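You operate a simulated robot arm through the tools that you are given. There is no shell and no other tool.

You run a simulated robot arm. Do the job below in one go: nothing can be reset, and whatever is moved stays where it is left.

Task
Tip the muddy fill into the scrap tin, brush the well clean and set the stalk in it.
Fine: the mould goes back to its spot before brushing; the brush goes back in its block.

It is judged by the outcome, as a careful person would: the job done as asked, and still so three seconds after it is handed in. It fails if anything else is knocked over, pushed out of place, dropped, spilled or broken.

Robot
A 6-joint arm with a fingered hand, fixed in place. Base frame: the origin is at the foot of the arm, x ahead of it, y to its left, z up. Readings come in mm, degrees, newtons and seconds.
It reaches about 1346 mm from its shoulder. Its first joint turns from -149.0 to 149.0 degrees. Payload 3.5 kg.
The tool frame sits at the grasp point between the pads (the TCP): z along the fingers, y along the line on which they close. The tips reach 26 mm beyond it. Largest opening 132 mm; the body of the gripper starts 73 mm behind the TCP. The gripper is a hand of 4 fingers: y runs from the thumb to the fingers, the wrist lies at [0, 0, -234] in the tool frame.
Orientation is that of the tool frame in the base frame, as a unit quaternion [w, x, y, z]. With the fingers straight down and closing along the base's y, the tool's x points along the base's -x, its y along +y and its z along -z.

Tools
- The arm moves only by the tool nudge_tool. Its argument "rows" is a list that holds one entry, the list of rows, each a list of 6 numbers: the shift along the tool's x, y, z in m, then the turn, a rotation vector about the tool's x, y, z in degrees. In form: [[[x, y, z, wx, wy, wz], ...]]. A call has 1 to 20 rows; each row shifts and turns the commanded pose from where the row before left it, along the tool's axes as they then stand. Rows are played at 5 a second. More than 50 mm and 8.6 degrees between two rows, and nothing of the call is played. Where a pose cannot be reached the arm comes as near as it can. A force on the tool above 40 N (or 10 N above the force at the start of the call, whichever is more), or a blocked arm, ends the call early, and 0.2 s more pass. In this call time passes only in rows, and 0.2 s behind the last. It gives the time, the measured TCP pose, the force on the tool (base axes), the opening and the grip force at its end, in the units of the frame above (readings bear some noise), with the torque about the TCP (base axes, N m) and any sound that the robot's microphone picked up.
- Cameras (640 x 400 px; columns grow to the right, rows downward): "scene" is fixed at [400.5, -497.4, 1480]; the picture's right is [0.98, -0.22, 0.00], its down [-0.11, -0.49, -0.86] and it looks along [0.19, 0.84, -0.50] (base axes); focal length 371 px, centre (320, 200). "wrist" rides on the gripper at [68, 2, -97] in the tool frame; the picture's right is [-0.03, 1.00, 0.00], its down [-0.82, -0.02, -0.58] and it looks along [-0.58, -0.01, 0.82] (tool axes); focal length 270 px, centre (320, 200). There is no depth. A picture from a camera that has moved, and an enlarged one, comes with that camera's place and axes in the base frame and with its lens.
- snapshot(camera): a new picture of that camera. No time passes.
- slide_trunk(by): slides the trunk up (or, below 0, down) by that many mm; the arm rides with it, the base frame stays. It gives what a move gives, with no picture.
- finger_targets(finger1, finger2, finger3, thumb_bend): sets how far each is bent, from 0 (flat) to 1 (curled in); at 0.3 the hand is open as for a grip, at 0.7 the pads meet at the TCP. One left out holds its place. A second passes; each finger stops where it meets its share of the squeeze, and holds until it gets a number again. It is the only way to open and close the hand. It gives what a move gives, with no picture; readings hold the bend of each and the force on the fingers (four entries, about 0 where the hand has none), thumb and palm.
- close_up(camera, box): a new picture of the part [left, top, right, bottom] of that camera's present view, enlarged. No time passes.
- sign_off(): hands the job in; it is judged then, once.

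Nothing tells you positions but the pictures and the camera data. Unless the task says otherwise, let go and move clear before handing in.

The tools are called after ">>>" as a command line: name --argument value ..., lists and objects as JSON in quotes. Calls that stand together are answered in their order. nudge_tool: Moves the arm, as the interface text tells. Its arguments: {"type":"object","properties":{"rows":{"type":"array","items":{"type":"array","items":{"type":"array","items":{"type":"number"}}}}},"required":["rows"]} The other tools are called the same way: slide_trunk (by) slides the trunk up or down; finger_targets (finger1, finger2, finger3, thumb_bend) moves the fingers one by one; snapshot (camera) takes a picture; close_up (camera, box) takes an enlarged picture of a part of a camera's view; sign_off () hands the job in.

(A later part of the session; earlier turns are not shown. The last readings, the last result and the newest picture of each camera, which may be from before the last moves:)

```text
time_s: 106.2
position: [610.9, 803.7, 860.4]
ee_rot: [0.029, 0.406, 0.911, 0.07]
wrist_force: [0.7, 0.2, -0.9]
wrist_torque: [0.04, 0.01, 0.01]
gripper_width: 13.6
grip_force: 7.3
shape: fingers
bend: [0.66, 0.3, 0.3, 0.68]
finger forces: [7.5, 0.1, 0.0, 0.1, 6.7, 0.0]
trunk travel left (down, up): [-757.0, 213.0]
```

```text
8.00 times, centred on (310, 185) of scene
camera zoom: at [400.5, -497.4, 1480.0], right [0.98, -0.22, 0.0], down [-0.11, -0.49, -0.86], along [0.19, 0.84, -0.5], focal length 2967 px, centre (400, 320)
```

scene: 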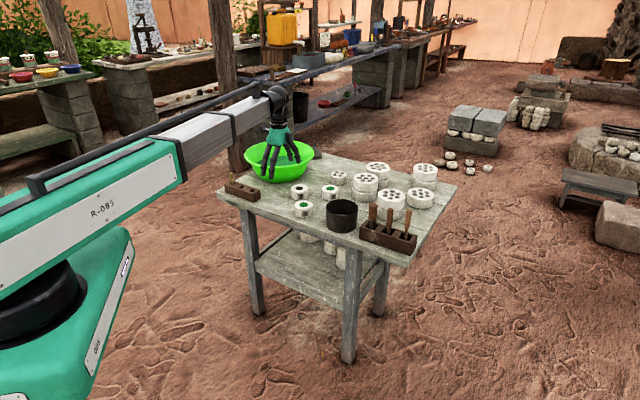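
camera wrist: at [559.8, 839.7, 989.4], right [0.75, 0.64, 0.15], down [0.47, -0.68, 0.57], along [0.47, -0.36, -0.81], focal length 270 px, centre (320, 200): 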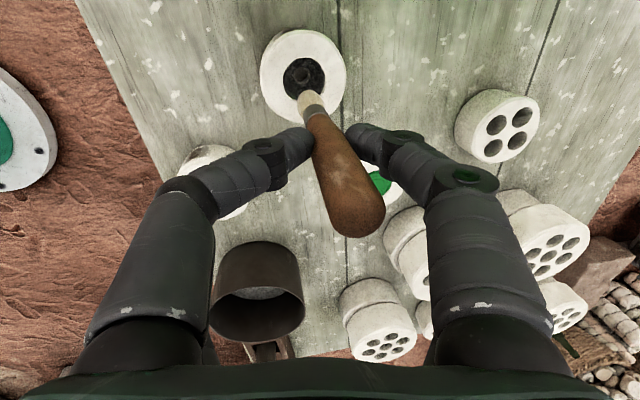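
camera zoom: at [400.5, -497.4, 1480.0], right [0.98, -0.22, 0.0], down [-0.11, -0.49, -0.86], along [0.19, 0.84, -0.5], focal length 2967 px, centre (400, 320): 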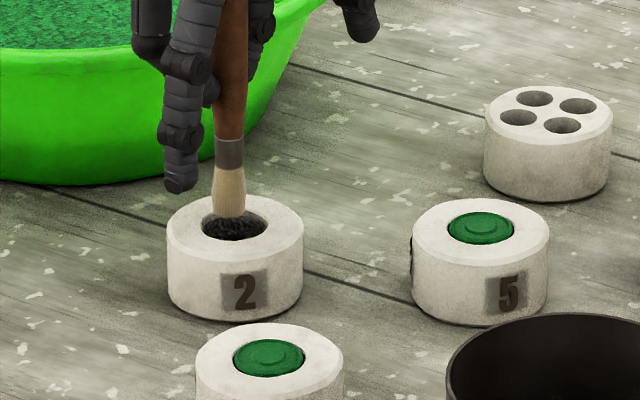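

The brush is centred over the well. I'll lower it into the well.

>>> slide_trunk --by -10

>>> slide_trunk --by -6

>>> close_up --camera "wrist" --box '[250, 20, 370, 130]'

>>> close_up --camera "scene" --box '[280, 160, 340, 210]'

```text
time_s: 106.8
position: [609.9, 802.0, 850.3]
ee_rot: [0.03, 0.407, 0.91, 0.069]
wrist_force: [0.3, 0.0, 0.0]
wrist_torque: [0.0, 0.0, 0.04]
gripper_width: 13.5
grip_force: 6.6
shape: fingers
bend: [0.66, 0.3, 0.3, 0.68]
finger forces: [7.6, 0.0, 0.0, 0.0, 6.7, 0.0]
trunk travel left (down, up): [-747.0, 223.0]
```

```text
time_s: 107.3
position: [610.3, 803.2, 843.2]
ee_rot: [0.03, 0.406, 0.911, 0.07]
wrist_force: [0.3, 0.0, -0.8]
wrist_torque: [0.02, 0.01, 0.02]
gripper_width: 13.3
grip_force: 7.2
shape: fingers
bend: [0.66, 0.3, 0.3, 0.68]
finger forces: [7.5, 0.0, 0.0, 0.0, 6.7, 0.0]
trunk travel left (down, up): [-741.0, 229.0]
```

```text
3.64 times, centred on (310, 75) of wrist
camera zoom: at [555.5, 844.4, 940.4], right [0.75, 0.64, 0.15], down [0.47, -0.68, 0.57], along [0.47, -0.36, -0.81], focal length 983 px, centre (356, 654)
```

zoom: 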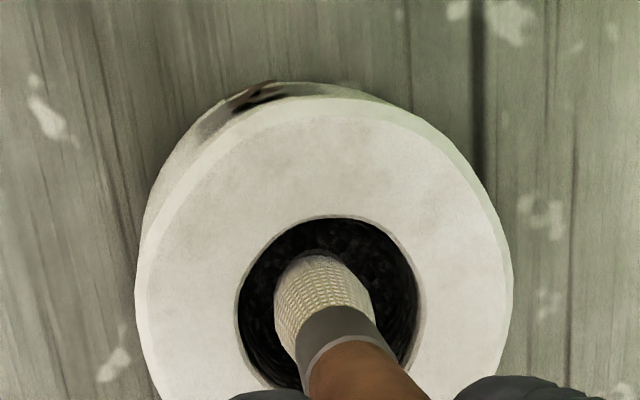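

```text
8.00 times, centred on (310, 185) of scene
camera zoom: at [400.5, -497.4, 1480.0], right [0.98, -0.22, 0.0], down [-0.11, -0.49, -0.86], along [0.19, 0.84, -0.5], focal length 2967 px, centre (400, 320)
```

zoom: 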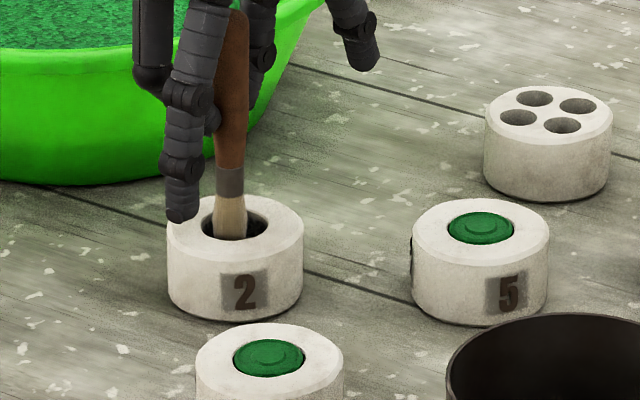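

The brush is inside, about 12 mm deep. I'll start with a gentle 5 mm circle and watch the force.

>>> nudge_tool --rows '[[[0.005, 0, 0, 0, 0, 0], [-0.00067, 0.00248, 0.00039, 0, 0, 0], [-0.00183, 0.00181, 0.00028, 0, 0, 0], [-0.0025, 0.00066, 0.0001, 0, 0, 0], [-0.0025, -0.00066, -0.0001, 0, 0, 0], [-0.00183, -0.00181, -0.00028, 0, 0, 0], [-0.00067, -0.00248, -0.00039, 0, 0, 0], [0.00067, -0.00248, -0.00039, 0, 0, 0], [0.00183, -0.00181, -0.00028, 0, 0, 0], [0.0025, -0.00066, -0.0001, 0, 0, 0], [0.0025, 0.00066, 0.0001, 0, 0, 0], [0.00183, 0.00181, 0.00028, 0, 0, 0], [0.00067, 0.00248, 0.00039, 0, 0, 0], [-0.005, 0, 0, 0, 0, 0]]]'

>>> close_up --camera "wrist" --box '[250, 20, 370, 130]'

>>> close_up --camera "scene" --box '[280, 160, 340, 210]'

```text
time_s: 110.3
position: [611.2, 803.5, 844.9]
ee_rot: [0.03, 0.406, 0.911, 0.07]
wrist_force: [0.4, 0.5, -0.4]
wrist_torque: [-0.02, 0.0, 0.02]
gripper_width: 13.3
grip_force: 7.4
shape: fingers
bend: [0.66, 0.3, 0.3, 0.68]
finger forces: [7.5, 0.0, 0.0, 0.0, 6.7, 0.0]
trunk travel left (down, up): [-741.0, 229.0]
```

```text
3.64 times, centred on (310, 75) of wrist
camera zoom: at [555.5, 844.9, 940.3], right [0.75, 0.64, 0.15], down [0.47, -0.68, 0.57], along [0.47, -0.36, -0.81], focal length 983 px, centre (356, 654)
```

zoom: 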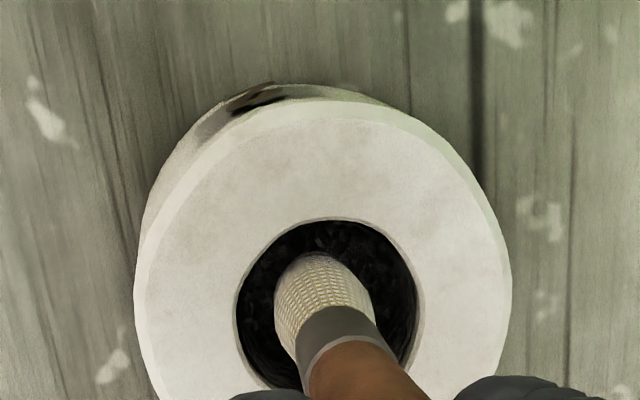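

```text
8.00 times, centred on (310, 185) of scene
camera zoom: at [400.5, -497.4, 1480.0], right [0.98, -0.22, 0.0], down [-0.11, -0.49, -0.86], along [0.19, 0.84, -0.5], focal length 2967 px, centre (400, 320)
```

zoom: 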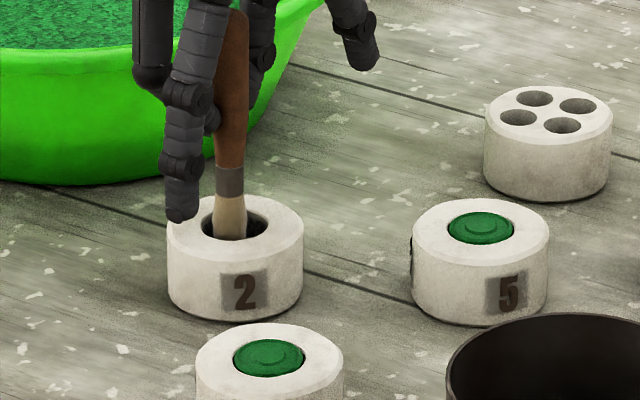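

No push on the mould. I'll recentre by 2 mm and brush with a wider 8 mm circle so the bristles meet the wall.

>>> nudge_tool --rows '[[[-0.0016, 0.0012, 0.0002, 0, 0, 0], [0.004, 0, 0, 0, 0, 0], [0.004, 0, 0, 0, 0, 0], [-0.00107, 0.00396, 0.00062, 0, 0, 0], [-0.00293, 0.0029, 0.00045, 0, 0, 0], [-0.004, 0.00106, 0.00016, 0, 0, 0], [-0.004, -0.00106, -0.00016, 0, 0, 0], [-0.00293, -0.0029, -0.00045, 0, 0, 0], [-0.00107, -0.00396, -0.00062, 0, 0, 0], [0.00107, -0.00396, -0.00062, 0, 0, 0], [0.00293, -0.0029, -0.00045, 0, 0, 0], [0.004, -0.00106, -0.00016, 0, 0, 0], [0.004, 0.00106, 0.00016, 0, 0, 0], [0.00293, 0.0029, 0.00045, 0, 0, 0], [0.00107, 0.00396, 0.00062, 0, 0, 0]]]'

>>> close_up --camera "wrist" --box '[250, 20, 370, 130]'

>>> close_up --camera "scene" --box '[280, 160, 340, 210]'

```text
time_s: 113.5
position: [606.3, 809.1, 844.3]
ee_rot: [0.03, 0.406, 0.911, 0.07]
wrist_force: [0.0, -0.8, 0.3]
wrist_torque: [0.0, -0.01, -0.01]
gripper_width: 13.7
grip_force: 6.9
shape: fingers
bend: [0.66, 0.3, 0.3, 0.68]
finger forces: [7.5, 0.1, 0.0, 0.1, 6.7, 0.1]
trunk travel left (down, up): [-741.0, 229.0]
```

```text
3.64 times, centred on (310, 75) of wrist
camera zoom: at [551.4, 850.3, 940.4], right [0.75, 0.64, 0.15], down [0.47, -0.68, 0.57], along [0.47, -0.36, -0.81], focal length 983 px, centre (356, 654)
```

zoom: 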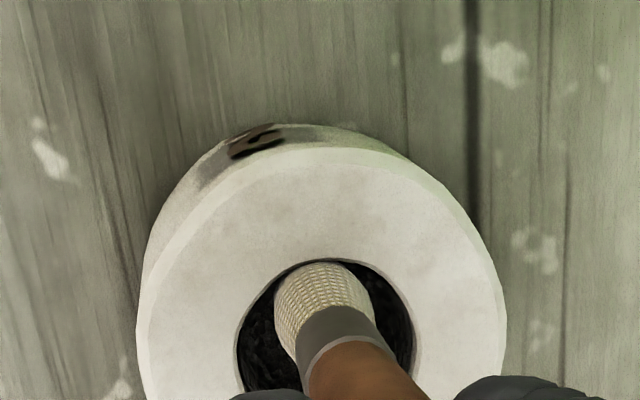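

```text
8.00 times, centred on (310, 185) of scene
camera zoom: at [400.5, -497.4, 1480.0], right [0.98, -0.22, 0.0], down [-0.11, -0.49, -0.86], along [0.19, 0.84, -0.5], focal length 2967 px, centre (400, 320)
```

zoom: 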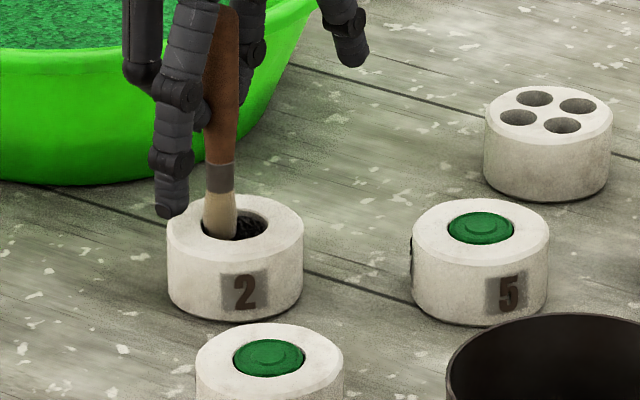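

The wall still shows residue, so I'll go deeper and brush again.

>>> nudge_tool --rows '[[[-0.008, 0, 0, 0, 0, 0]]]'

>>> slide_trunk --by -8

>>> nudge_tool --rows '[[[0.004, 0, 0, 0, 0, 0], [0.004, 0, 0, 0, 0, 0], [-0.00107, 0.00396, 0.00062, 0, 0, 0], [-0.00293, 0.0029, 0.00045, 0, 0, 0], [-0.004, 0.00106, 0.00016, 0, 0, 0], [-0.004, -0.00106, -0.00016, 0, 0, 0], [-0.00293, -0.0029, -0.00045, 0, 0, 0], [-0.00107, -0.00396, -0.00062, 0, 0, 0], [0.00107, -0.00396, -0.00062, 0, 0, 0], [0.00293, -0.0029, -0.00045, 0, 0, 0], [0.004, -0.00106, -0.00016, 0, 0, 0], [0.004, 0.00106, 0.00016, 0, 0, 0], [0.00293, 0.0029, 0.00045, 0, 0, 0], [0.00107, 0.00396, 0.00062, 0, 0, 0], [-0.008, 0, 0, 0, 0, 0]]]'

>>> close_up --camera "wrist" --box '[250, 20, 370, 130]'

>>> close_up --camera "scene" --box '[280, 160, 340, 210]'

```text
time_s: 114.0
position: [612.0, 803.1, 844.5]
ee_rot: [0.03, 0.407, 0.91, 0.069]
wrist_force: [-0.1, 0.1, 0.5]
wrist_torque: [-0.01, -0.02, -0.01]
gripper_width: 13.8
grip_force: 7.4
shape: fingers
bend: [0.66, 0.3, 0.3, 0.68]
finger forces: [7.5, 0.0, 0.0, 0.1, 6.6, 0.0]
trunk travel left (down, up): [-741.0, 229.0]
```

```text
time_s: 114.5
position: [611.7, 802.9, 836.6]
ee_rot: [0.029, 0.406, 0.911, 0.07]
wrist_force: [0.3, 0.5, 0.0]
wrist_torque: [0.0, -0.02, 0.01]
gripper_width: 13.6
grip_force: 6.9
shape: fingers
bend: [0.66, 0.3, 0.3, 0.68]
finger forces: [7.5, 0.0, 0.0, 0.1, 6.7, 0.0]
trunk travel left (down, up): [-733.0, 237.0]
```

```text
time_s: 117.7
position: [612.2, 803.4, 836.6]
ee_rot: [0.03, 0.407, 0.91, 0.07]
wrist_force: [-0.7, 0.4, -0.8]
wrist_torque: [-0.02, -0.03, 0.02]
gripper_width: 13.5
grip_force: 7.6
shape: fingers
bend: [0.66, 0.3, 0.3, 0.68]
finger forces: [7.6, 0.0, 0.1, 0.1, 6.6, 0.0]
trunk travel left (down, up): [-733.0, 237.0]
```

```text
3.64 times, centred on (310, 75) of wrist
camera zoom: at [556.8, 843.8, 932.3], right [0.75, 0.64, 0.15], down [0.47, -0.68, 0.57], along [0.47, -0.36, -0.81], focal length 983 px, centre (356, 654)
```

zoom: 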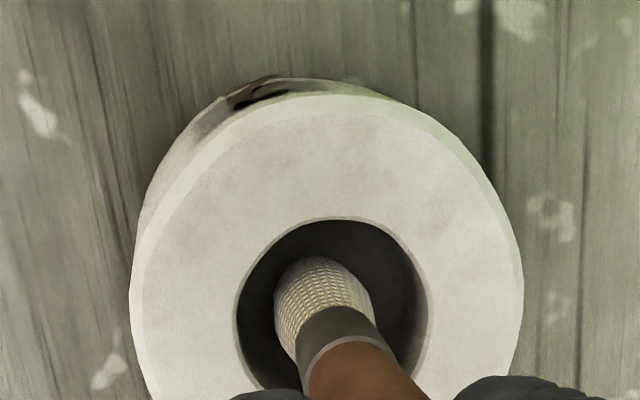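

```text
8.00 times, centred on (310, 185) of scene
camera zoom: at [400.5, -497.4, 1480.0], right [0.98, -0.22, 0.0], down [-0.11, -0.49, -0.86], along [0.19, 0.84, -0.5], focal length 2967 px, centre (400, 320)
```

zoom: 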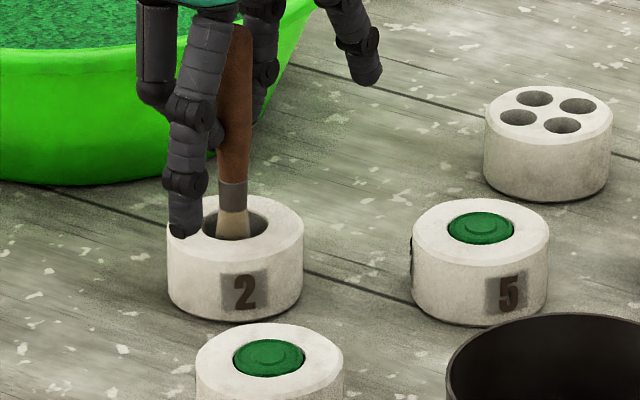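

The residue lining is gone and the wall looks smooth. I'll lift the brush straight up and inspect the whole well.

>>> slide_trunk --by 60

>>> close_up --camera "wrist" --box '[250, 20, 370, 130]'

>>> close_up --camera "scene" --box '[280, 160, 340, 210]'

```text
time_s: 118.7
position: [612.0, 803.2, 895.9]
ee_rot: [0.031, 0.407, 0.91, 0.07]
wrist_force: [0.1, -0.7, -0.8]
wrist_torque: [-0.07, 0.01, 0.02]
gripper_width: 13.7
grip_force: 7.0
shape: fingers
bend: [0.66, 0.3, 0.3, 0.68]
finger forces: [7.6, 0.0, 0.1, 0.0, 6.6, 0.1]
trunk travel left (down, up): [-793.0, 177.0]
```

```text
3.64 times, centred on (310, 75) of wrist
camera zoom: at [556.9, 843.9, 992.2], right [0.75, 0.64, 0.15], down [0.47, -0.68, 0.57], along [0.47, -0.36, -0.81], focal length 983 px, centre (356, 654)
```

zoom: 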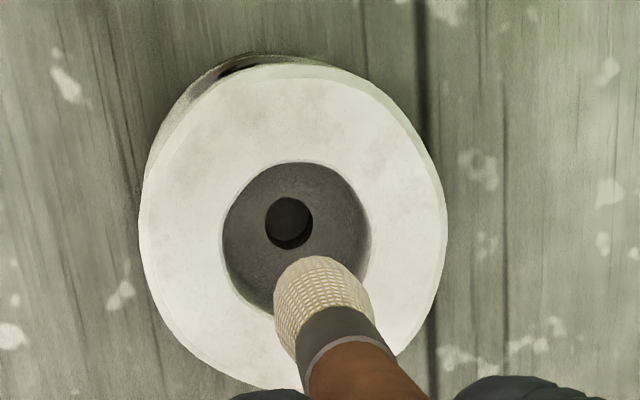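

```text
8.00 times, centred on (310, 185) of scene
camera zoom: at [400.5, -497.4, 1480.0], right [0.98, -0.22, 0.0], down [-0.11, -0.49, -0.86], along [0.19, 0.84, -0.5], focal length 2967 px, centre (400, 320)
```

zoom: 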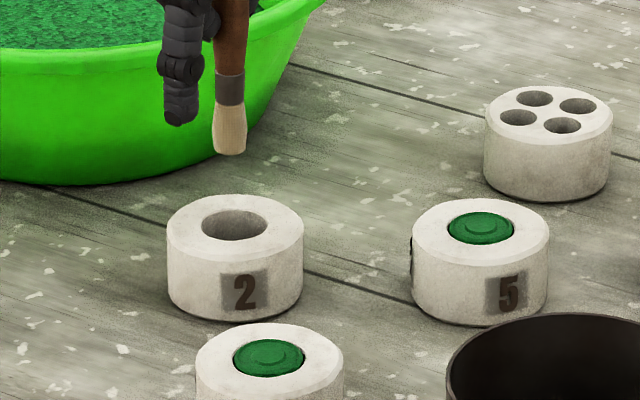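

The well is clean, wall and floor, and the mould hasn't moved. Now I'll take the brush back to its slot, raising first and reversing the path.

>>> slide_trunk --by 82

>>> nudge_tool --rows '[[[-0.04389, -0.00361, -0.00066, 0, 0, 0], [-0.04389, -0.00361, -0.00066, 0, 0, 0], [-0.04389, -0.00361, -0.00066, 0, 0, 0], [-0.04389, -0.00361, -0.00066, 0, 0, 0], [-0.04389, -0.00361, -0.00066, 0, 0, 0], [-0.04389, -0.00361, -0.00066, 0, 0, 0], [-0.04389, -0.00361, -0.00066, 0, 0, 0], [-0.04389, -0.00361, -0.00066, 0, 0, 0], [-0.04389, -0.00361, -0.00066, 0, 0, 0], [-0.04389, -0.00361, -0.00066, 0, 0, 0], [0, -0.01714, -0.00063, 4.2, 0, 0], [0, -0.01714, -0.00063, 4.2, 0, 0]]]'

>>> nudge_tool --rows '[[[0, 0, 0, 0, 0, 0]]]'

>>> snapshot --camera "wrist"

>>> close_up --camera "scene" --box '[340, 130, 440, 250]'

```text
time_s: 119.9
position: [611.6, 803.0, 978.4]
ee_rot: [0.03, 0.406, 0.911, 0.07]
wrist_force: [-0.3, -0.2, -0.2]
wrist_torque: [-0.04, -0.02, -0.02]
gripper_width: 13.8
grip_force: 7.1
shape: fingers
bend: [0.66, 0.3, 0.3, 0.68]
finger forces: [7.4, 0.1, 0.0, 0.0, 6.7, 0.1]
trunk travel left (down, up): [-875.0, 95.0]
```

```text
time_s: 122.5
position: [851.7, 428.5, 975.6]
ee_rot: [0.001, 0.407, 0.914, 0.002]
wrist_force: [0.8, -0.3, -0.3]
wrist_torque: [-0.01, -0.05, 0.0]
gripper_width: 13.5
grip_force: 7.3
shape: fingers
bend: [0.66, 0.3, 0.3, 0.71]
finger forces: [7.5, 0.0, 0.0, 0.1, 6.5, 0.1]
trunk travel left (down, up): [-875.0, 95.0]
```

```text
time_s: 122.9
position: [851.2, 429.3, 976.4]
ee_rot: [-0.001, 0.408, 0.913, 0.003]
wrist_force: [-0.2, -0.1, 0.1]
wrist_torque: [0.02, -0.01, 0.02]
gripper_width: 13.6
grip_force: 7.3
shape: fingers
bend: [0.66, 0.3, 0.3, 0.71]
finger forces: [7.6, 0.0, 0.0, 0.1, 6.4, 0.0]
trunk travel left (down, up): [-875.0, 95.0]
```

```text
taken
camera wrist: at [806.9, 478.8, 1072.5], right [0.76, 0.65, 0.01], down [0.53, -0.62, 0.58], along [0.38, -0.44, -0.82], focal length 270 px, centre (320, 200)
```

wrist: 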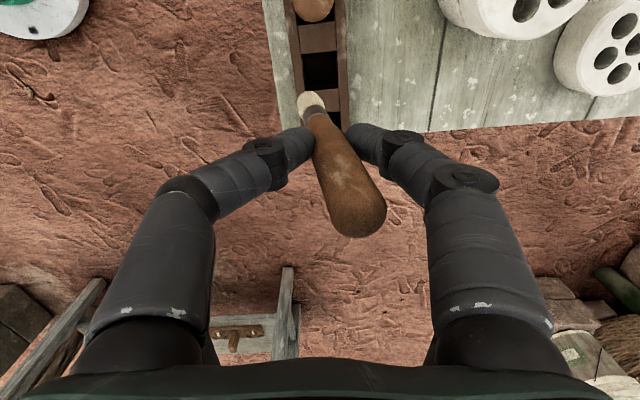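

```text
3.33 times, centred on (390, 190) of scene
camera zoom: at [400.5, -497.4, 1480.0], right [0.98, -0.22, 0.0], down [-0.11, -0.49, -0.86], along [0.19, 0.84, -0.5], focal length 1236 px, centre (87, 233)
```

zoom: 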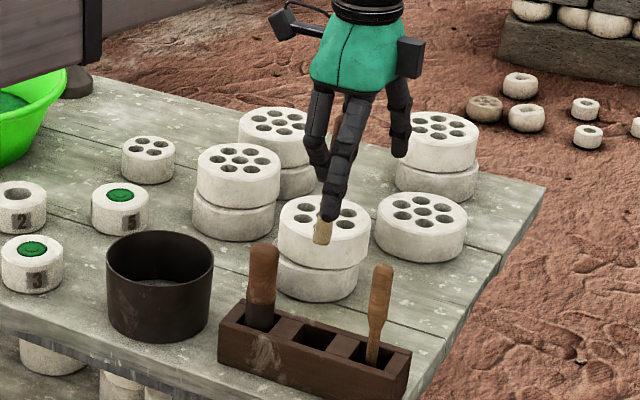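

>>> nudge_tool --rows '[[[0.0005, 0.002, 0, 0, 0, 0]]]'

>>> slide_trunk --by -75

>>> snapshot --camera "wrist"

>>> close_up --camera "scene" --box '[350, 160, 430, 250]'

```text
time_s: 123.3
position: [854.1, 430.8, 976.0]
ee_rot: [0.0, 0.407, 0.913, 0.003]
wrist_force: [0.1, -0.9, 0.0]
wrist_torque: [0.0, 0.02, -0.02]
gripper_width: 13.6
grip_force: 7.0
shape: fingers
bend: [0.66, 0.3, 0.3, 0.71]
finger forces: [7.5, 0.0, 0.0, 0.1, 6.5, 0.0]
trunk travel left (down, up): [-875.0, 95.0]
```

```text
time_s: 124.4
position: [853.4, 429.3, 901.3]
ee_rot: [0.0, 0.408, 0.913, 0.003]
wrist_force: [0.4, 0.9, -0.3]
wrist_torque: [0.0, 0.01, -0.02]
gripper_width: 13.4
grip_force: 7.1
shape: fingers
bend: [0.66, 0.3, 0.3, 0.71]
finger forces: [7.6, 0.0, 0.0, 0.0, 6.4, 0.0]
trunk travel left (down, up): [-800.0, 170.0]
```

```text
taken
camera wrist: at [808.2, 480.7, 997.6], right [0.76, 0.65, 0.01], down [0.53, -0.62, 0.58], along [0.38, -0.44, -0.82], focal length 270 px, centre (320, 200)
```

wrist: 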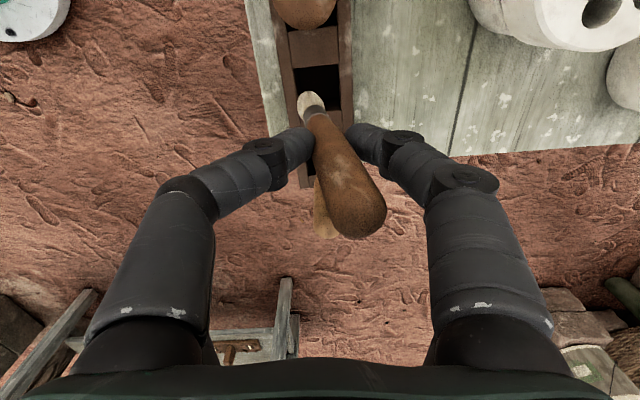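

```text
4.44 times, centred on (390, 205) of scene
camera zoom: at [400.5, -497.4, 1480.0], right [0.98, -0.22, 0.0], down [-0.11, -0.49, -0.86], along [0.19, 0.84, -0.5], focal length 1648 px, centre (9, 178)
```

zoom: 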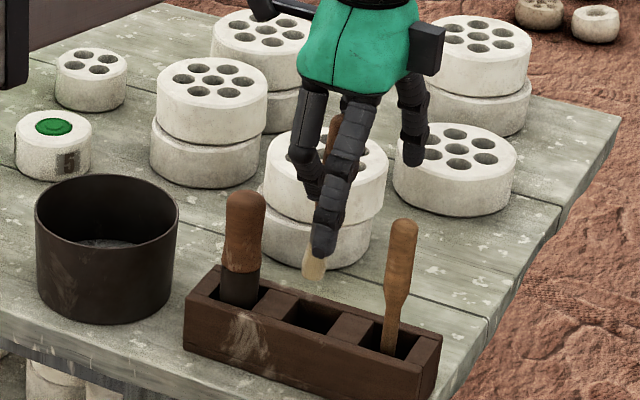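

>>> slide_trunk --by -25

>>> close_up --camera "wrist" --box '[270, 50, 390, 170]'

>>> close_up --camera "scene" --box '[350, 190, 414, 240]'

```text
time_s: 125.1
position: [853.2, 429.3, 876.1]
ee_rot: [0.0, 0.408, 0.913, 0.003]
wrist_force: [0.2, 0.0, -0.6]
wrist_torque: [0.01, 0.0, 0.0]
gripper_width: 13.3
grip_force: 6.8
shape: fingers
bend: [0.66, 0.3, 0.3, 0.71]
finger forces: [7.5, 0.0, 0.1, 0.0, 6.4, 0.0]
trunk travel left (down, up): [-775.0, 195.0]
```

```text
3.33 times, centred on (330, 110) of wrist
camera zoom: at [808.2, 480.7, 972.5], right [0.76, 0.65, 0.01], down [0.53, -0.62, 0.58], along [0.38, -0.44, -0.82], focal length 901 px, centre (287, 500)
```

zoom: 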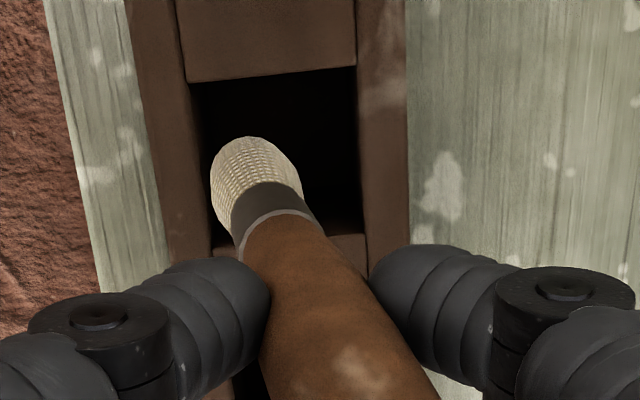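

```text
8.00 times, centred on (382, 215) of scene
camera zoom: at [400.5, -497.4, 1480.0], right [0.98, -0.22, 0.0], down [-0.11, -0.49, -0.86], along [0.19, 0.84, -0.5], focal length 2967 px, centre (-176, 80)
```

zoom: 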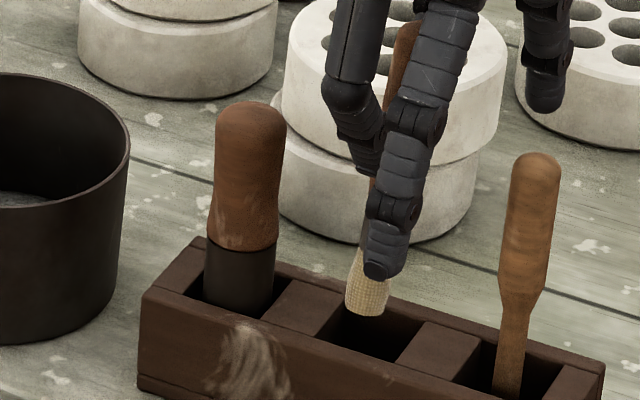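

The tip is entering the slot near one side. I'll shift 4 mm toward the slot centre and continue down.

>>> nudge_tool --rows '[[[0, 0.004, 0, 0, 0, 0]]]'

>>> slide_trunk --by -15

>>> close_up --camera "wrist" --box '[270, 50, 390, 170]'

>>> close_up --camera "scene" --box '[350, 190, 414, 240]'

```text
time_s: 125.5
position: [856.4, 433.9, 875.6]
ee_rot: [0.0, 0.408, 0.913, 0.003]
wrist_force: [0.1, -0.4, -0.6]
wrist_torque: [0.01, 0.02, 0.01]
gripper_width: 13.6
grip_force: 6.6
shape: fingers
bend: [0.66, 0.3, 0.3, 0.71]
finger forces: [7.6, 0.0, 0.1, 0.0, 6.5, 0.0]
trunk travel left (down, up): [-775.0, 195.0]
```

```text
time_s: 126.2
position: [855.7, 432.8, 861.0]
ee_rot: [0.0, 0.407, 0.913, 0.002]
wrist_force: [-0.5, 0.0, -0.3]
wrist_torque: [0.0, 0.03, 0.0]
gripper_width: 13.6
grip_force: 7.0
shape: fingers
bend: [0.66, 0.3, 0.3, 0.71]
finger forces: [7.5, 0.1, 0.1, 0.0, 6.3, 0.0]
trunk travel left (down, up): [-760.0, 210.0]
```

```text
3.33 times, centred on (330, 110) of wrist
camera zoom: at [811.5, 483.4, 957.5], right [0.76, 0.65, 0.01], down [0.53, -0.62, 0.58], along [0.38, -0.44, -0.82], focal length 901 px, centre (287, 500)
```

zoom: 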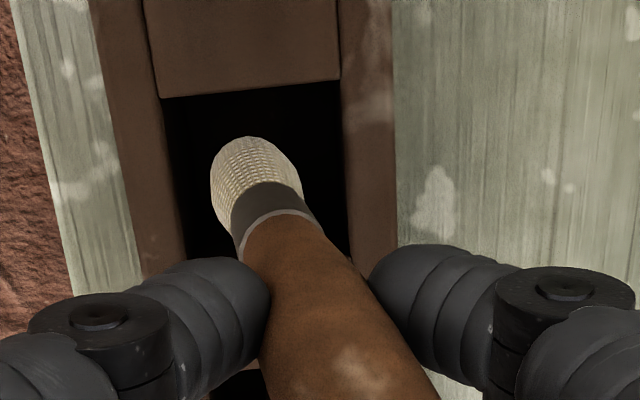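

```text
8.00 times, centred on (382, 215) of scene
camera zoom: at [400.5, -497.4, 1480.0], right [0.98, -0.22, 0.0], down [-0.11, -0.49, -0.86], along [0.19, 0.84, -0.5], focal length 2967 px, centre (-176, 80)
```

zoom: 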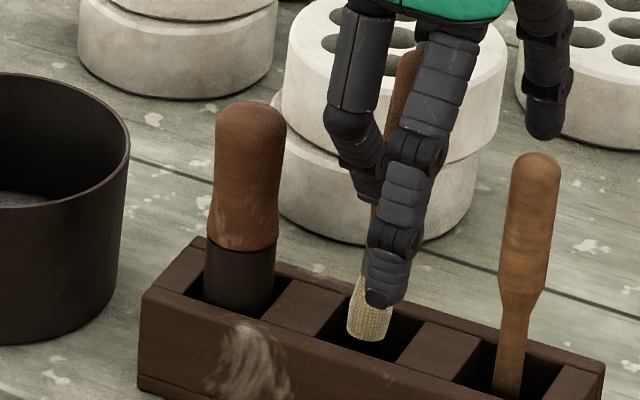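

>>> nudge_tool --rows '[[[0, -0.002, 0, 0, 0, 0]]]'

>>> slide_trunk --by -20

>>> slide_trunk --by -10

>>> snapshot --camera "wrist"

>>> close_up --camera "scene" --box '[350, 190, 414, 240]'

```text
time_s: 126.6
position: [855.3, 432.8, 861.2]
ee_rot: [0.0, 0.408, 0.913, 0.003]
wrist_force: [-0.4, 0.1, 0.1]
wrist_torque: [0.01, -0.01, 0.01]
gripper_width: 13.5
grip_force: 6.5
shape: fingers
bend: [0.66, 0.3, 0.3, 0.71]
finger forces: [7.5, 0.1, 0.0, 0.0, 6.4, 0.1]
trunk travel left (down, up): [-760.0, 210.0]
```

```text
time_s: 127.2
position: [854.8, 431.6, 840.9]
ee_rot: [-0.001, 0.408, 0.913, 0.003]
wrist_force: [0.0, 0.3, -1.4]
wrist_torque: [0.0, 0.02, -0.01]
gripper_width: 13.6
grip_force: 6.8
shape: fingers
bend: [0.66, 0.3, 0.3, 0.71]
finger forces: [7.4, 0.0, 0.0, 0.1, 6.4, 0.1]
trunk travel left (down, up): [-740.0, 230.0]
```

```text
time_s: 127.8
position: [854.7, 431.8, 831.1]
ee_rot: [0.0, 0.408, 0.913, 0.003]
wrist_force: [0.5, -0.6, -0.1]
wrist_torque: [0.0, 0.01, -0.03]
gripper_width: 13.4
grip_force: 7.0
shape: fingers
bend: [0.66, 0.3, 0.3, 0.71]
finger forces: [7.5, 0.0, 0.1, 0.1, 6.4, 0.1]
trunk travel left (down, up): [-730.0, 240.0]
```

```text
taken
camera wrist: at [810.0, 482.1, 927.5], right [0.76, 0.65, 0.01], down [0.53, -0.62, 0.58], along [0.38, -0.44, -0.82], focal length 270 px, centre (320, 200)
```

wrist: 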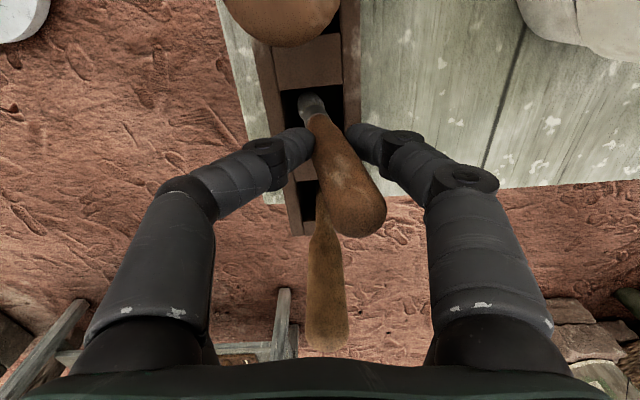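

```text
8.00 times, centred on (382, 215) of scene
camera zoom: at [400.5, -497.4, 1480.0], right [0.98, -0.22, 0.0], down [-0.11, -0.49, -0.86], along [0.19, 0.84, -0.5], focal length 2967 px, centre (-176, 80)
```

zoom: 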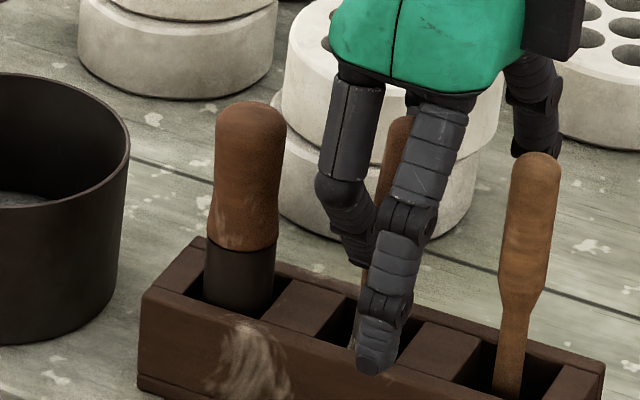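

>>> slide_trunk --by -4

>>> slide_trunk --by -1.5

```text
time_s: 128.3
position: [854.2, 431.5, 826.9]
ee_rot: [0.0, 0.407, 0.913, 0.002]
wrist_force: [0.4, -0.5, -0.5]
wrist_torque: [-0.01, -0.01, 0.02]
gripper_width: 13.5
grip_force: 6.5
shape: fingers
bend: [0.66, 0.3, 0.3, 0.71]
finger forces: [7.4, 0.0, 0.1, 0.0, 6.4, 0.1]
trunk travel left (down, up): [-726.0, 244.0]
```

```text
time_s: 128.8
position: [855.9, 432.1, 825.5]
ee_rot: [0.0, 0.408, 0.913, 0.002]
wrist_force: [0.1, 0.2, -0.6]
wrist_torque: [0.04, 0.0, 0.0]
gripper_width: 13.3
grip_force: 6.5
shape: fingers
bend: [0.66, 0.3, 0.3, 0.71]
finger forces: [7.5, 0.1, 0.0, 0.0, 6.4, 0.0]
trunk travel left (down, up): [-724.0, 246.0]
```

The brush is at its original depth. I'll open gently and check that it stays standing in the block.

>>> finger_targets --finger1 0.6 --thumb_bend 0.6

>>> finger_targets --finger1 0.35 --thumb_bend 0.35

>>> snapshot --camera "wrist"

>>> close_up --camera "scene" --box '[340, 180, 436, 255]'

```text
time_s: 129.8
position: [854.7, 431.1, 824.9]
ee_rot: [0.001, 0.407, 0.913, 0.003]
wrist_force: [-0.3, -0.8, -0.2]
wrist_torque: [0.0, 0.02, -0.01]
gripper_width: 31.8
grip_force: 0.0
shape: fingers
bend: [0.6, 0.3, 0.3, 0.6]
finger forces: [0.1, 0.1, 0.0, 0.0, 0.0, 0.0]
trunk travel left (down, up): [-724.0, 246.0]
```

```text
time_s: 130.8
position: [855.7, 430.7, 825.7]
ee_rot: [0.0, 0.407, 0.913, 0.003]
wrist_force: [1.1, -0.8, -0.1]
wrist_torque: [0.01, 0.02, 0.0]
gripper_width: 115.6
grip_force: 0.1
shape: fingers
bend: [0.35, 0.3, 0.3, 0.35]
finger forces: [0.0, 0.1, 0.0, 0.0, 0.0, 0.0]
trunk travel left (down, up): [-724.0, 246.0]
```

```text
taken
camera wrist: at [810.0, 482.1, 922.0], right [0.76, 0.65, 0.01], down [0.53, -0.62, 0.58], along [0.38, -0.44, -0.82], focal length 270 px, centre (320, 200)
```

wrist: 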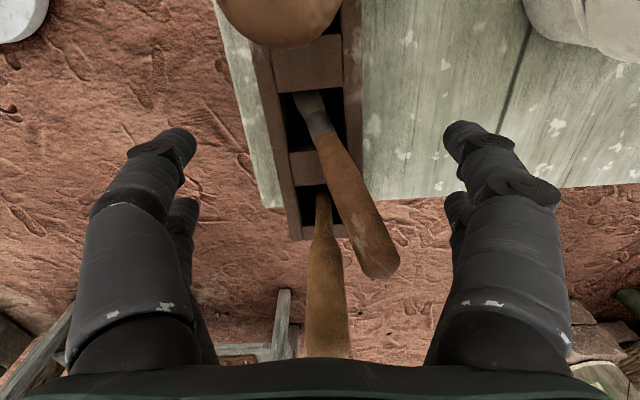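

```text
5.33 times, centred on (388, 218) of scene
camera zoom: at [400.5, -497.4, 1480.0], right [0.98, -0.22, 0.0], down [-0.11, -0.49, -0.86], along [0.19, 0.84, -0.5], focal length 1978 px, centre (-43, 107)
```

zoom: 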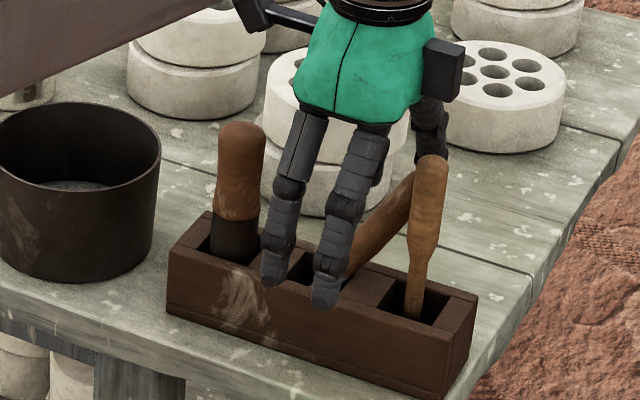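

The brush is in its slot but leaning a lot, so I want it standing properly as before. I'll look closer before regripping.

>>> close_up --camera "wrist" --box '[240, 70, 420, 300]'

>>> close_up --camera "scene" --box '[370, 190, 434, 240]'

```text
1.74 times, centred on (330, 185) of wrist
camera zoom: at [810.0, 482.1, 922.0], right [0.76, 0.65, 0.01], down [0.53, -0.62, 0.58], along [0.38, -0.44, -0.82], focal length 470 px, centre (303, 226)
```

zoom: 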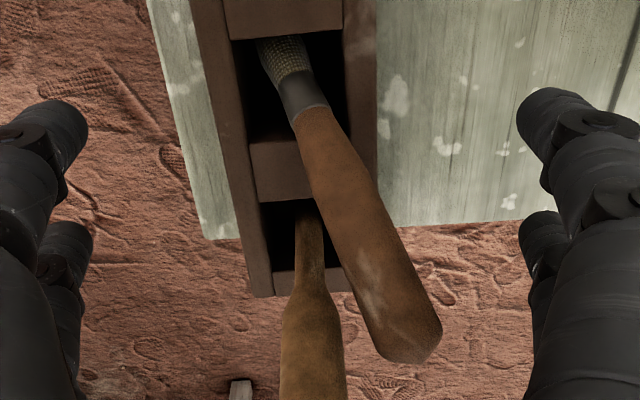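

```text
8.00 times, centred on (402, 215) of scene
camera zoom: at [400.5, -497.4, 1480.0], right [0.98, -0.22, 0.0], down [-0.11, -0.49, -0.86], along [0.19, 0.84, -0.5], focal length 2967 px, centre (-336, 80)
```

zoom: 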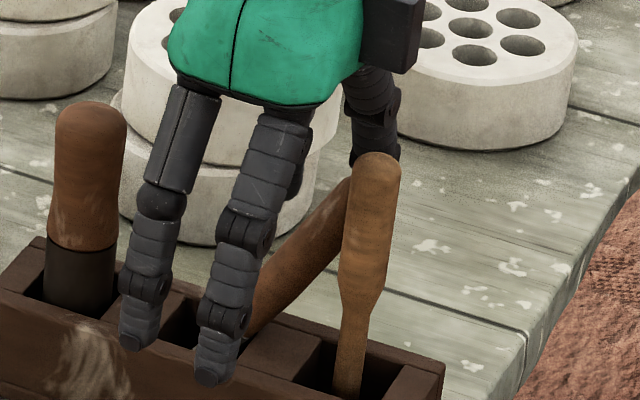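

The brush leans about 30° toward the end tool. I'll shift the finger pair to where the handle now passes and re-pinch it.

>>> nudge_tool --rows '[[[-0.009, 0.003, 0, 0, 0, 0], [-0.009, 0.003, 0, 0, 0, 0]]]'

>>> finger_targets --finger1 0.58 --thumb_bend 0.58

>>> snapshot --camera "wrist"

>>> close_up --camera "scene" --box '[350, 180, 446, 255]'

```text
time_s: 131.4
position: [869.9, 422.4, 825.7]
ee_rot: [0.001, 0.407, 0.913, 0.003]
wrist_force: [0.9, -0.5, 1.2]
wrist_torque: [0.03, 0.0, 0.02]
gripper_width: 116.2
grip_force: 0.0
shape: fingers
bend: [0.35, 0.3, 0.3, 0.35]
finger forces: [0.0, 0.0, 0.1, 0.0, 0.0, 0.1]
trunk travel left (down, up): [-724.0, 246.0]
```

```text
time_s: 132.4
position: [871.7, 422.1, 826.0]
ee_rot: [0.001, 0.408, 0.913, 0.002]
wrist_force: [0.1, -0.5, 0.3]
wrist_torque: [-0.05, 0.0, -0.01]
gripper_width: 43.2
grip_force: 0.1
shape: fingers
bend: [0.57, 0.3, 0.3, 0.57]
finger forces: [0.0, 0.1, 0.0, 0.0, 0.0, 0.0]
trunk travel left (down, up): [-724.0, 246.0]
```

```text
taken
camera wrist: at [826.9, 472.5, 922.0], right [0.76, 0.65, 0.01], down [0.53, -0.62, 0.58], along [0.38, -0.44, -0.82], focal length 270 px, centre (320, 200)
```

wrist: 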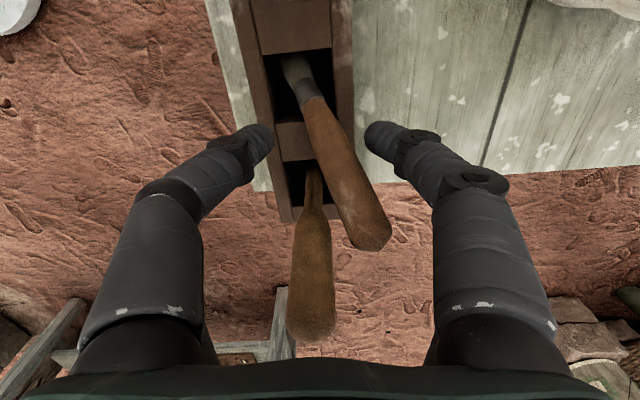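

```text
5.33 times, centred on (398, 218) of scene
camera zoom: at [400.5, -497.4, 1480.0], right [0.98, -0.22, 0.0], down [-0.11, -0.49, -0.86], along [0.19, 0.84, -0.5], focal length 1978 px, centre (-96, 107)
```

zoom: 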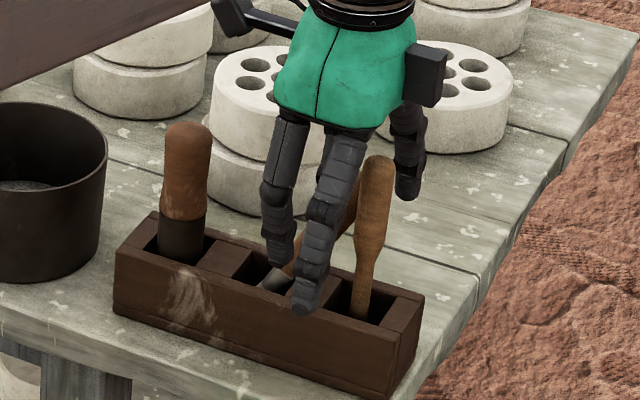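

>>> finger_targets --finger1 0.75 --thumb_bend 0.75

>>> snapshot --camera "wrist"

>>> close_up --camera "scene" --box '[350, 180, 446, 255]'

```text
time_s: 133.4
position: [871.3, 422.5, 825.6]
ee_rot: [0.0, 0.406, 0.914, 0.002]
wrist_force: [-4.0, 4.4, 2.7]
wrist_torque: [0.12, 0.11, 0.02]
gripper_width: 0.0
grip_force: 6.6
shape: fingers
bend: [0.73, 0.3, 0.3, 0.73]
finger forces: [6.7, 0.0, 0.0, 0.1, 6.5, 0.0]
trunk travel left (down, up): [-724.0, 246.0]
```

```text
taken
camera wrist: at [826.3, 472.8, 922.4], right [0.76, 0.65, 0.01], down [0.53, -0.62, 0.58], along [0.38, -0.44, -0.82], focal length 270 px, centre (320, 200)
```

wrist: 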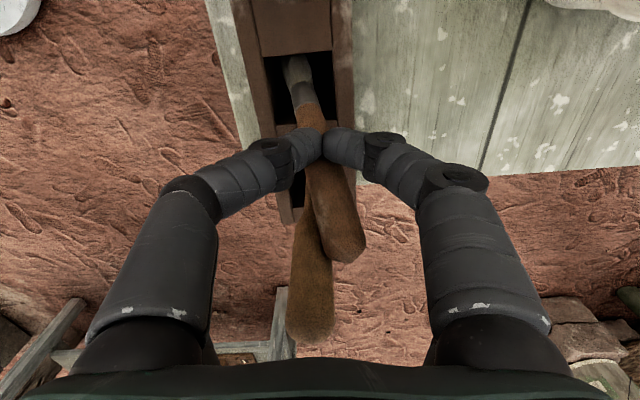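

```text
5.33 times, centred on (398, 218) of scene
camera zoom: at [400.5, -497.4, 1480.0], right [0.98, -0.22, 0.0], down [-0.11, -0.49, -0.86], along [0.19, 0.84, -0.5], focal length 1978 px, centre (-96, 107)
```

zoom: 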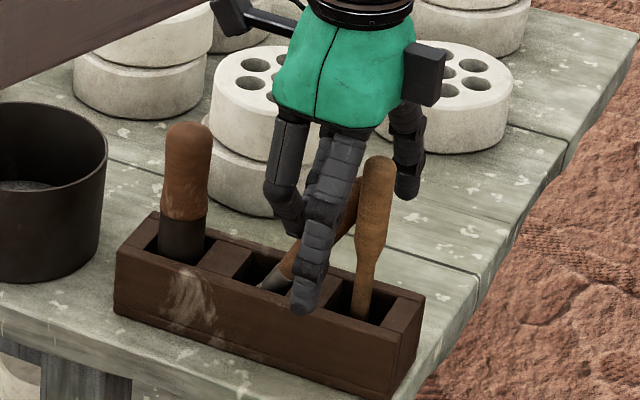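

The handle lies just behind the finger pair. I'll open, shift a little further, go lower near the ferrule, and pinch there.

>>> finger_targets --finger1 0.52 --thumb_bend 0.52

>>> nudge_tool --rows '[[[-0.01, 0, 0, 0, 0, 0]]]'

>>> slide_trunk --by -12

>>> snapshot --camera "wrist"

>>> close_up --camera "scene" --box '[350, 180, 446, 255]'

```text
time_s: 134.4
position: [871.7, 421.4, 826.3]
ee_rot: [0.0, 0.408, 0.913, 0.003]
wrist_force: [-0.7, -0.3, -0.2]
wrist_torque: [0.01, -0.02, -0.01]
gripper_width: 58.1
grip_force: 0.0
shape: fingers
bend: [0.52, 0.3, 0.3, 0.52]
finger forces: [0.1, 0.1, 0.0, 0.0, 0.1, 0.0]
trunk travel left (down, up): [-724.0, 246.0]
```

```text
time_s: 134.8
position: [878.7, 414.7, 825.1]
ee_rot: [0.0, 0.407, 0.913, 0.002]
wrist_force: [-0.4, 0.4, 0.2]
wrist_torque: [0.0, 0.04, 0.0]
gripper_width: 59.1
grip_force: 0.1
shape: fingers
bend: [0.52, 0.3, 0.3, 0.52]
finger forces: [0.1, 0.1, 0.0, 0.0, 0.1, 0.1]
trunk travel left (down, up): [-724.0, 246.0]
```

```text
time_s: 135.4
position: [878.1, 414.2, 813.1]
ee_rot: [-0.001, 0.408, 0.913, 0.003]
wrist_force: [0.3, -0.5, 0.0]
wrist_torque: [0.02, 0.01, -0.01]
gripper_width: 58.8
grip_force: 0.2
shape: fingers
bend: [0.52, 0.3, 0.3, 0.52]
finger forces: [0.0, 0.0, 0.1, 0.0, 0.2, 0.0]
trunk travel left (down, up): [-712.0, 258.0]
```

```text
taken
camera wrist: at [833.7, 465.0, 910.0], right [0.76, 0.65, 0.01], down [0.53, -0.62, 0.58], along [0.38, -0.44, -0.82], focal length 270 px, centre (320, 200)
```

wrist: 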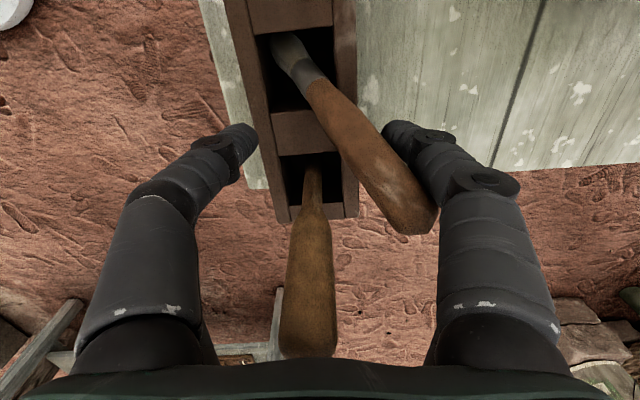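

```text
5.33 times, centred on (398, 218) of scene
camera zoom: at [400.5, -497.4, 1480.0], right [0.98, -0.22, 0.0], down [-0.11, -0.49, -0.86], along [0.19, 0.84, -0.5], focal length 1978 px, centre (-96, 107)
```

zoom: 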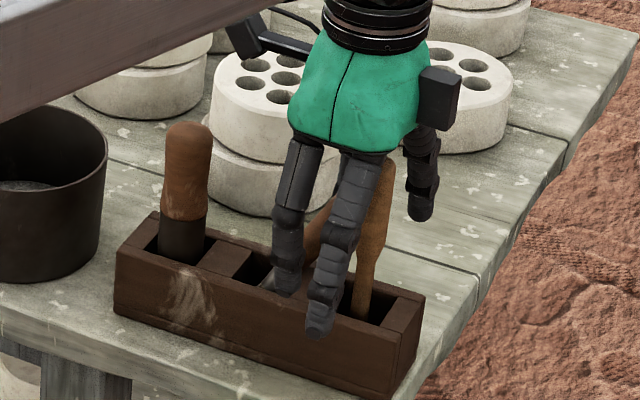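

The handle now rests toward finger 1. I'll back straight up and look at how it leans before trying a better-aligned grip.

>>> finger_targets --finger1 0.3 --thumb_bend 0.3

>>> slide_trunk --by 110

>>> snapshot --camera "wrist"

>>> close_up --camera "scene" --box '[350, 180, 446, 255]'

```text
time_s: 136.4
position: [878.2, 414.4, 814.2]
ee_rot: [0.001, 0.408, 0.913, 0.003]
wrist_force: [0.0, -0.2, 0.7]
wrist_torque: [0.03, 0.01, -0.02]
gripper_width: 132.5
grip_force: 0.1
shape: fingers
bend: [0.3, 0.3, 0.3, 0.3]
finger forces: [0.1, 0.1, 0.1, 0.0, 0.1, 0.0]
trunk travel left (down, up): [-712.0, 258.0]
```

```text
time_s: 137.9
position: [878.6, 414.8, 923.9]
ee_rot: [0.0, 0.408, 0.913, 0.003]
wrist_force: [0.2, -0.3, 0.1]
wrist_torque: [-0.03, 0.0, -0.03]
gripper_width: 132.2
grip_force: 0.1
shape: fingers
bend: [0.3, 0.3, 0.3, 0.3]
finger forces: [0.1, 0.1, 0.0, 0.0, 0.1, 0.0]
trunk travel left (down, up): [-822.0, 148.0]
```

```text
taken
camera wrist: at [833.8, 465.1, 1019.9], right [0.76, 0.65, 0.01], down [0.53, -0.62, 0.58], along [0.38, -0.44, -0.82], focal length 270 px, centre (320, 200)
```

wrist: 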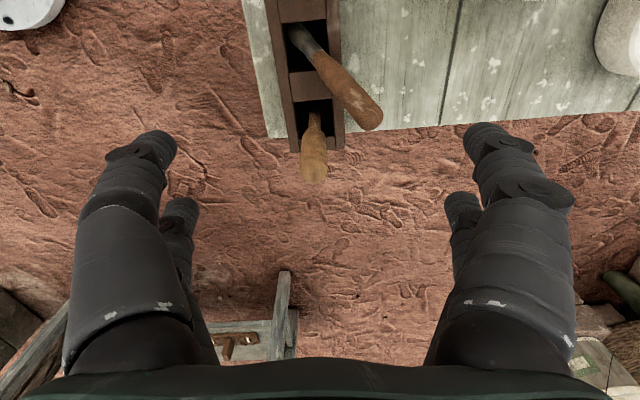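

```text
5.33 times, centred on (398, 218) of scene
camera zoom: at [400.5, -497.4, 1480.0], right [0.98, -0.22, 0.0], down [-0.11, -0.49, -0.86], along [0.19, 0.84, -0.5], focal length 1978 px, centre (-96, 107)
```

zoom: 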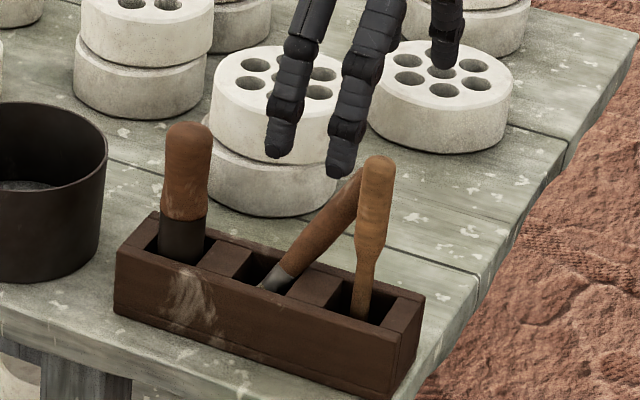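

The brush leans about 33° toward +x in its slot, which is centred near (841, 440). I'll turn the hand so it closes along that lean, which should push the brush upright between finger 1 and the thumb.

>>> finger_targets --finger1 0.2 --finger2 0.15 --finger3 0.15 --thumb_bend 0.3

>>> nudge_tool --rows '[[[0, 0, 0, 0, 0, 8.4], [0, 0, 0, 0, 0, 8.4], [0, 0, 0, 0, 0, 8.4], [0, 0, 0, 0, 0, 8.4], [0, 0, 0, 0, 0, 8.4], [0.0067, -0.0371, 0, 0, 0, 0]]]'

>>> snapshot --camera "wrist"

>>> close_up --camera "scene" --box '[330, 150, 446, 255]'

```text
time_s: 138.9
position: [878.1, 413.4, 923.5]
ee_rot: [0.0, 0.407, 0.913, 0.003]
wrist_force: [0.9, -0.3, 0.6]
wrist_torque: [0.0, 0.02, -0.01]
gripper_width: 143.0
grip_force: 0.1
shape: fingers
bend: [0.2, 0.15, 0.15, 0.3]
finger forces: [0.0, 0.0, 0.0, 0.1, 0.1, 0.0]
trunk travel left (down, up): [-822.0, 148.0]
```

```text
time_s: 140.3
position: [841.9, 419.8, 922.9]
ee_rot: [0.0, 0.707, 0.707, 0.003]
wrist_force: [-0.7, 0.8, -0.3]
wrist_torque: [0.0, 0.02, 0.01]
gripper_width: 143.2
grip_force: 0.1
shape: fingers
bend: [0.2, 0.15, 0.15, 0.3]
finger forces: [0.1, 0.1, 0.0, 0.0, 0.0, 0.0]
trunk travel left (down, up): [-822.0, 148.0]
```

```text
taken
camera wrist: at [843.1, 487.0, 1020.1], right [1.0, -0.03, 0.0], down [-0.02, -0.82, 0.57], along [-0.01, -0.57, -0.82], focal length 270 px, centre (320, 200)
```

wrist: 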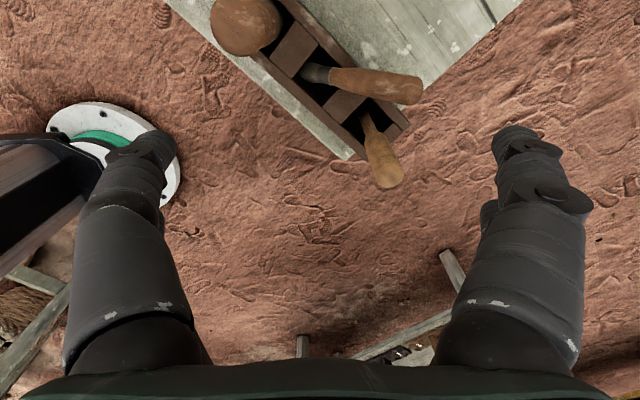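

```text
3.81 times, centred on (388, 202) of scene
camera zoom: at [400.5, -497.4, 1480.0], right [0.98, -0.22, 0.0], down [-0.11, -0.49, -0.86], along [0.19, 0.84, -0.5], focal length 1413 px, centre (61, 190)
```

zoom: 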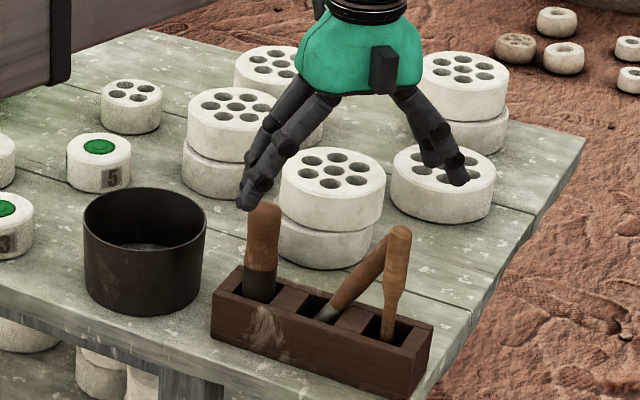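

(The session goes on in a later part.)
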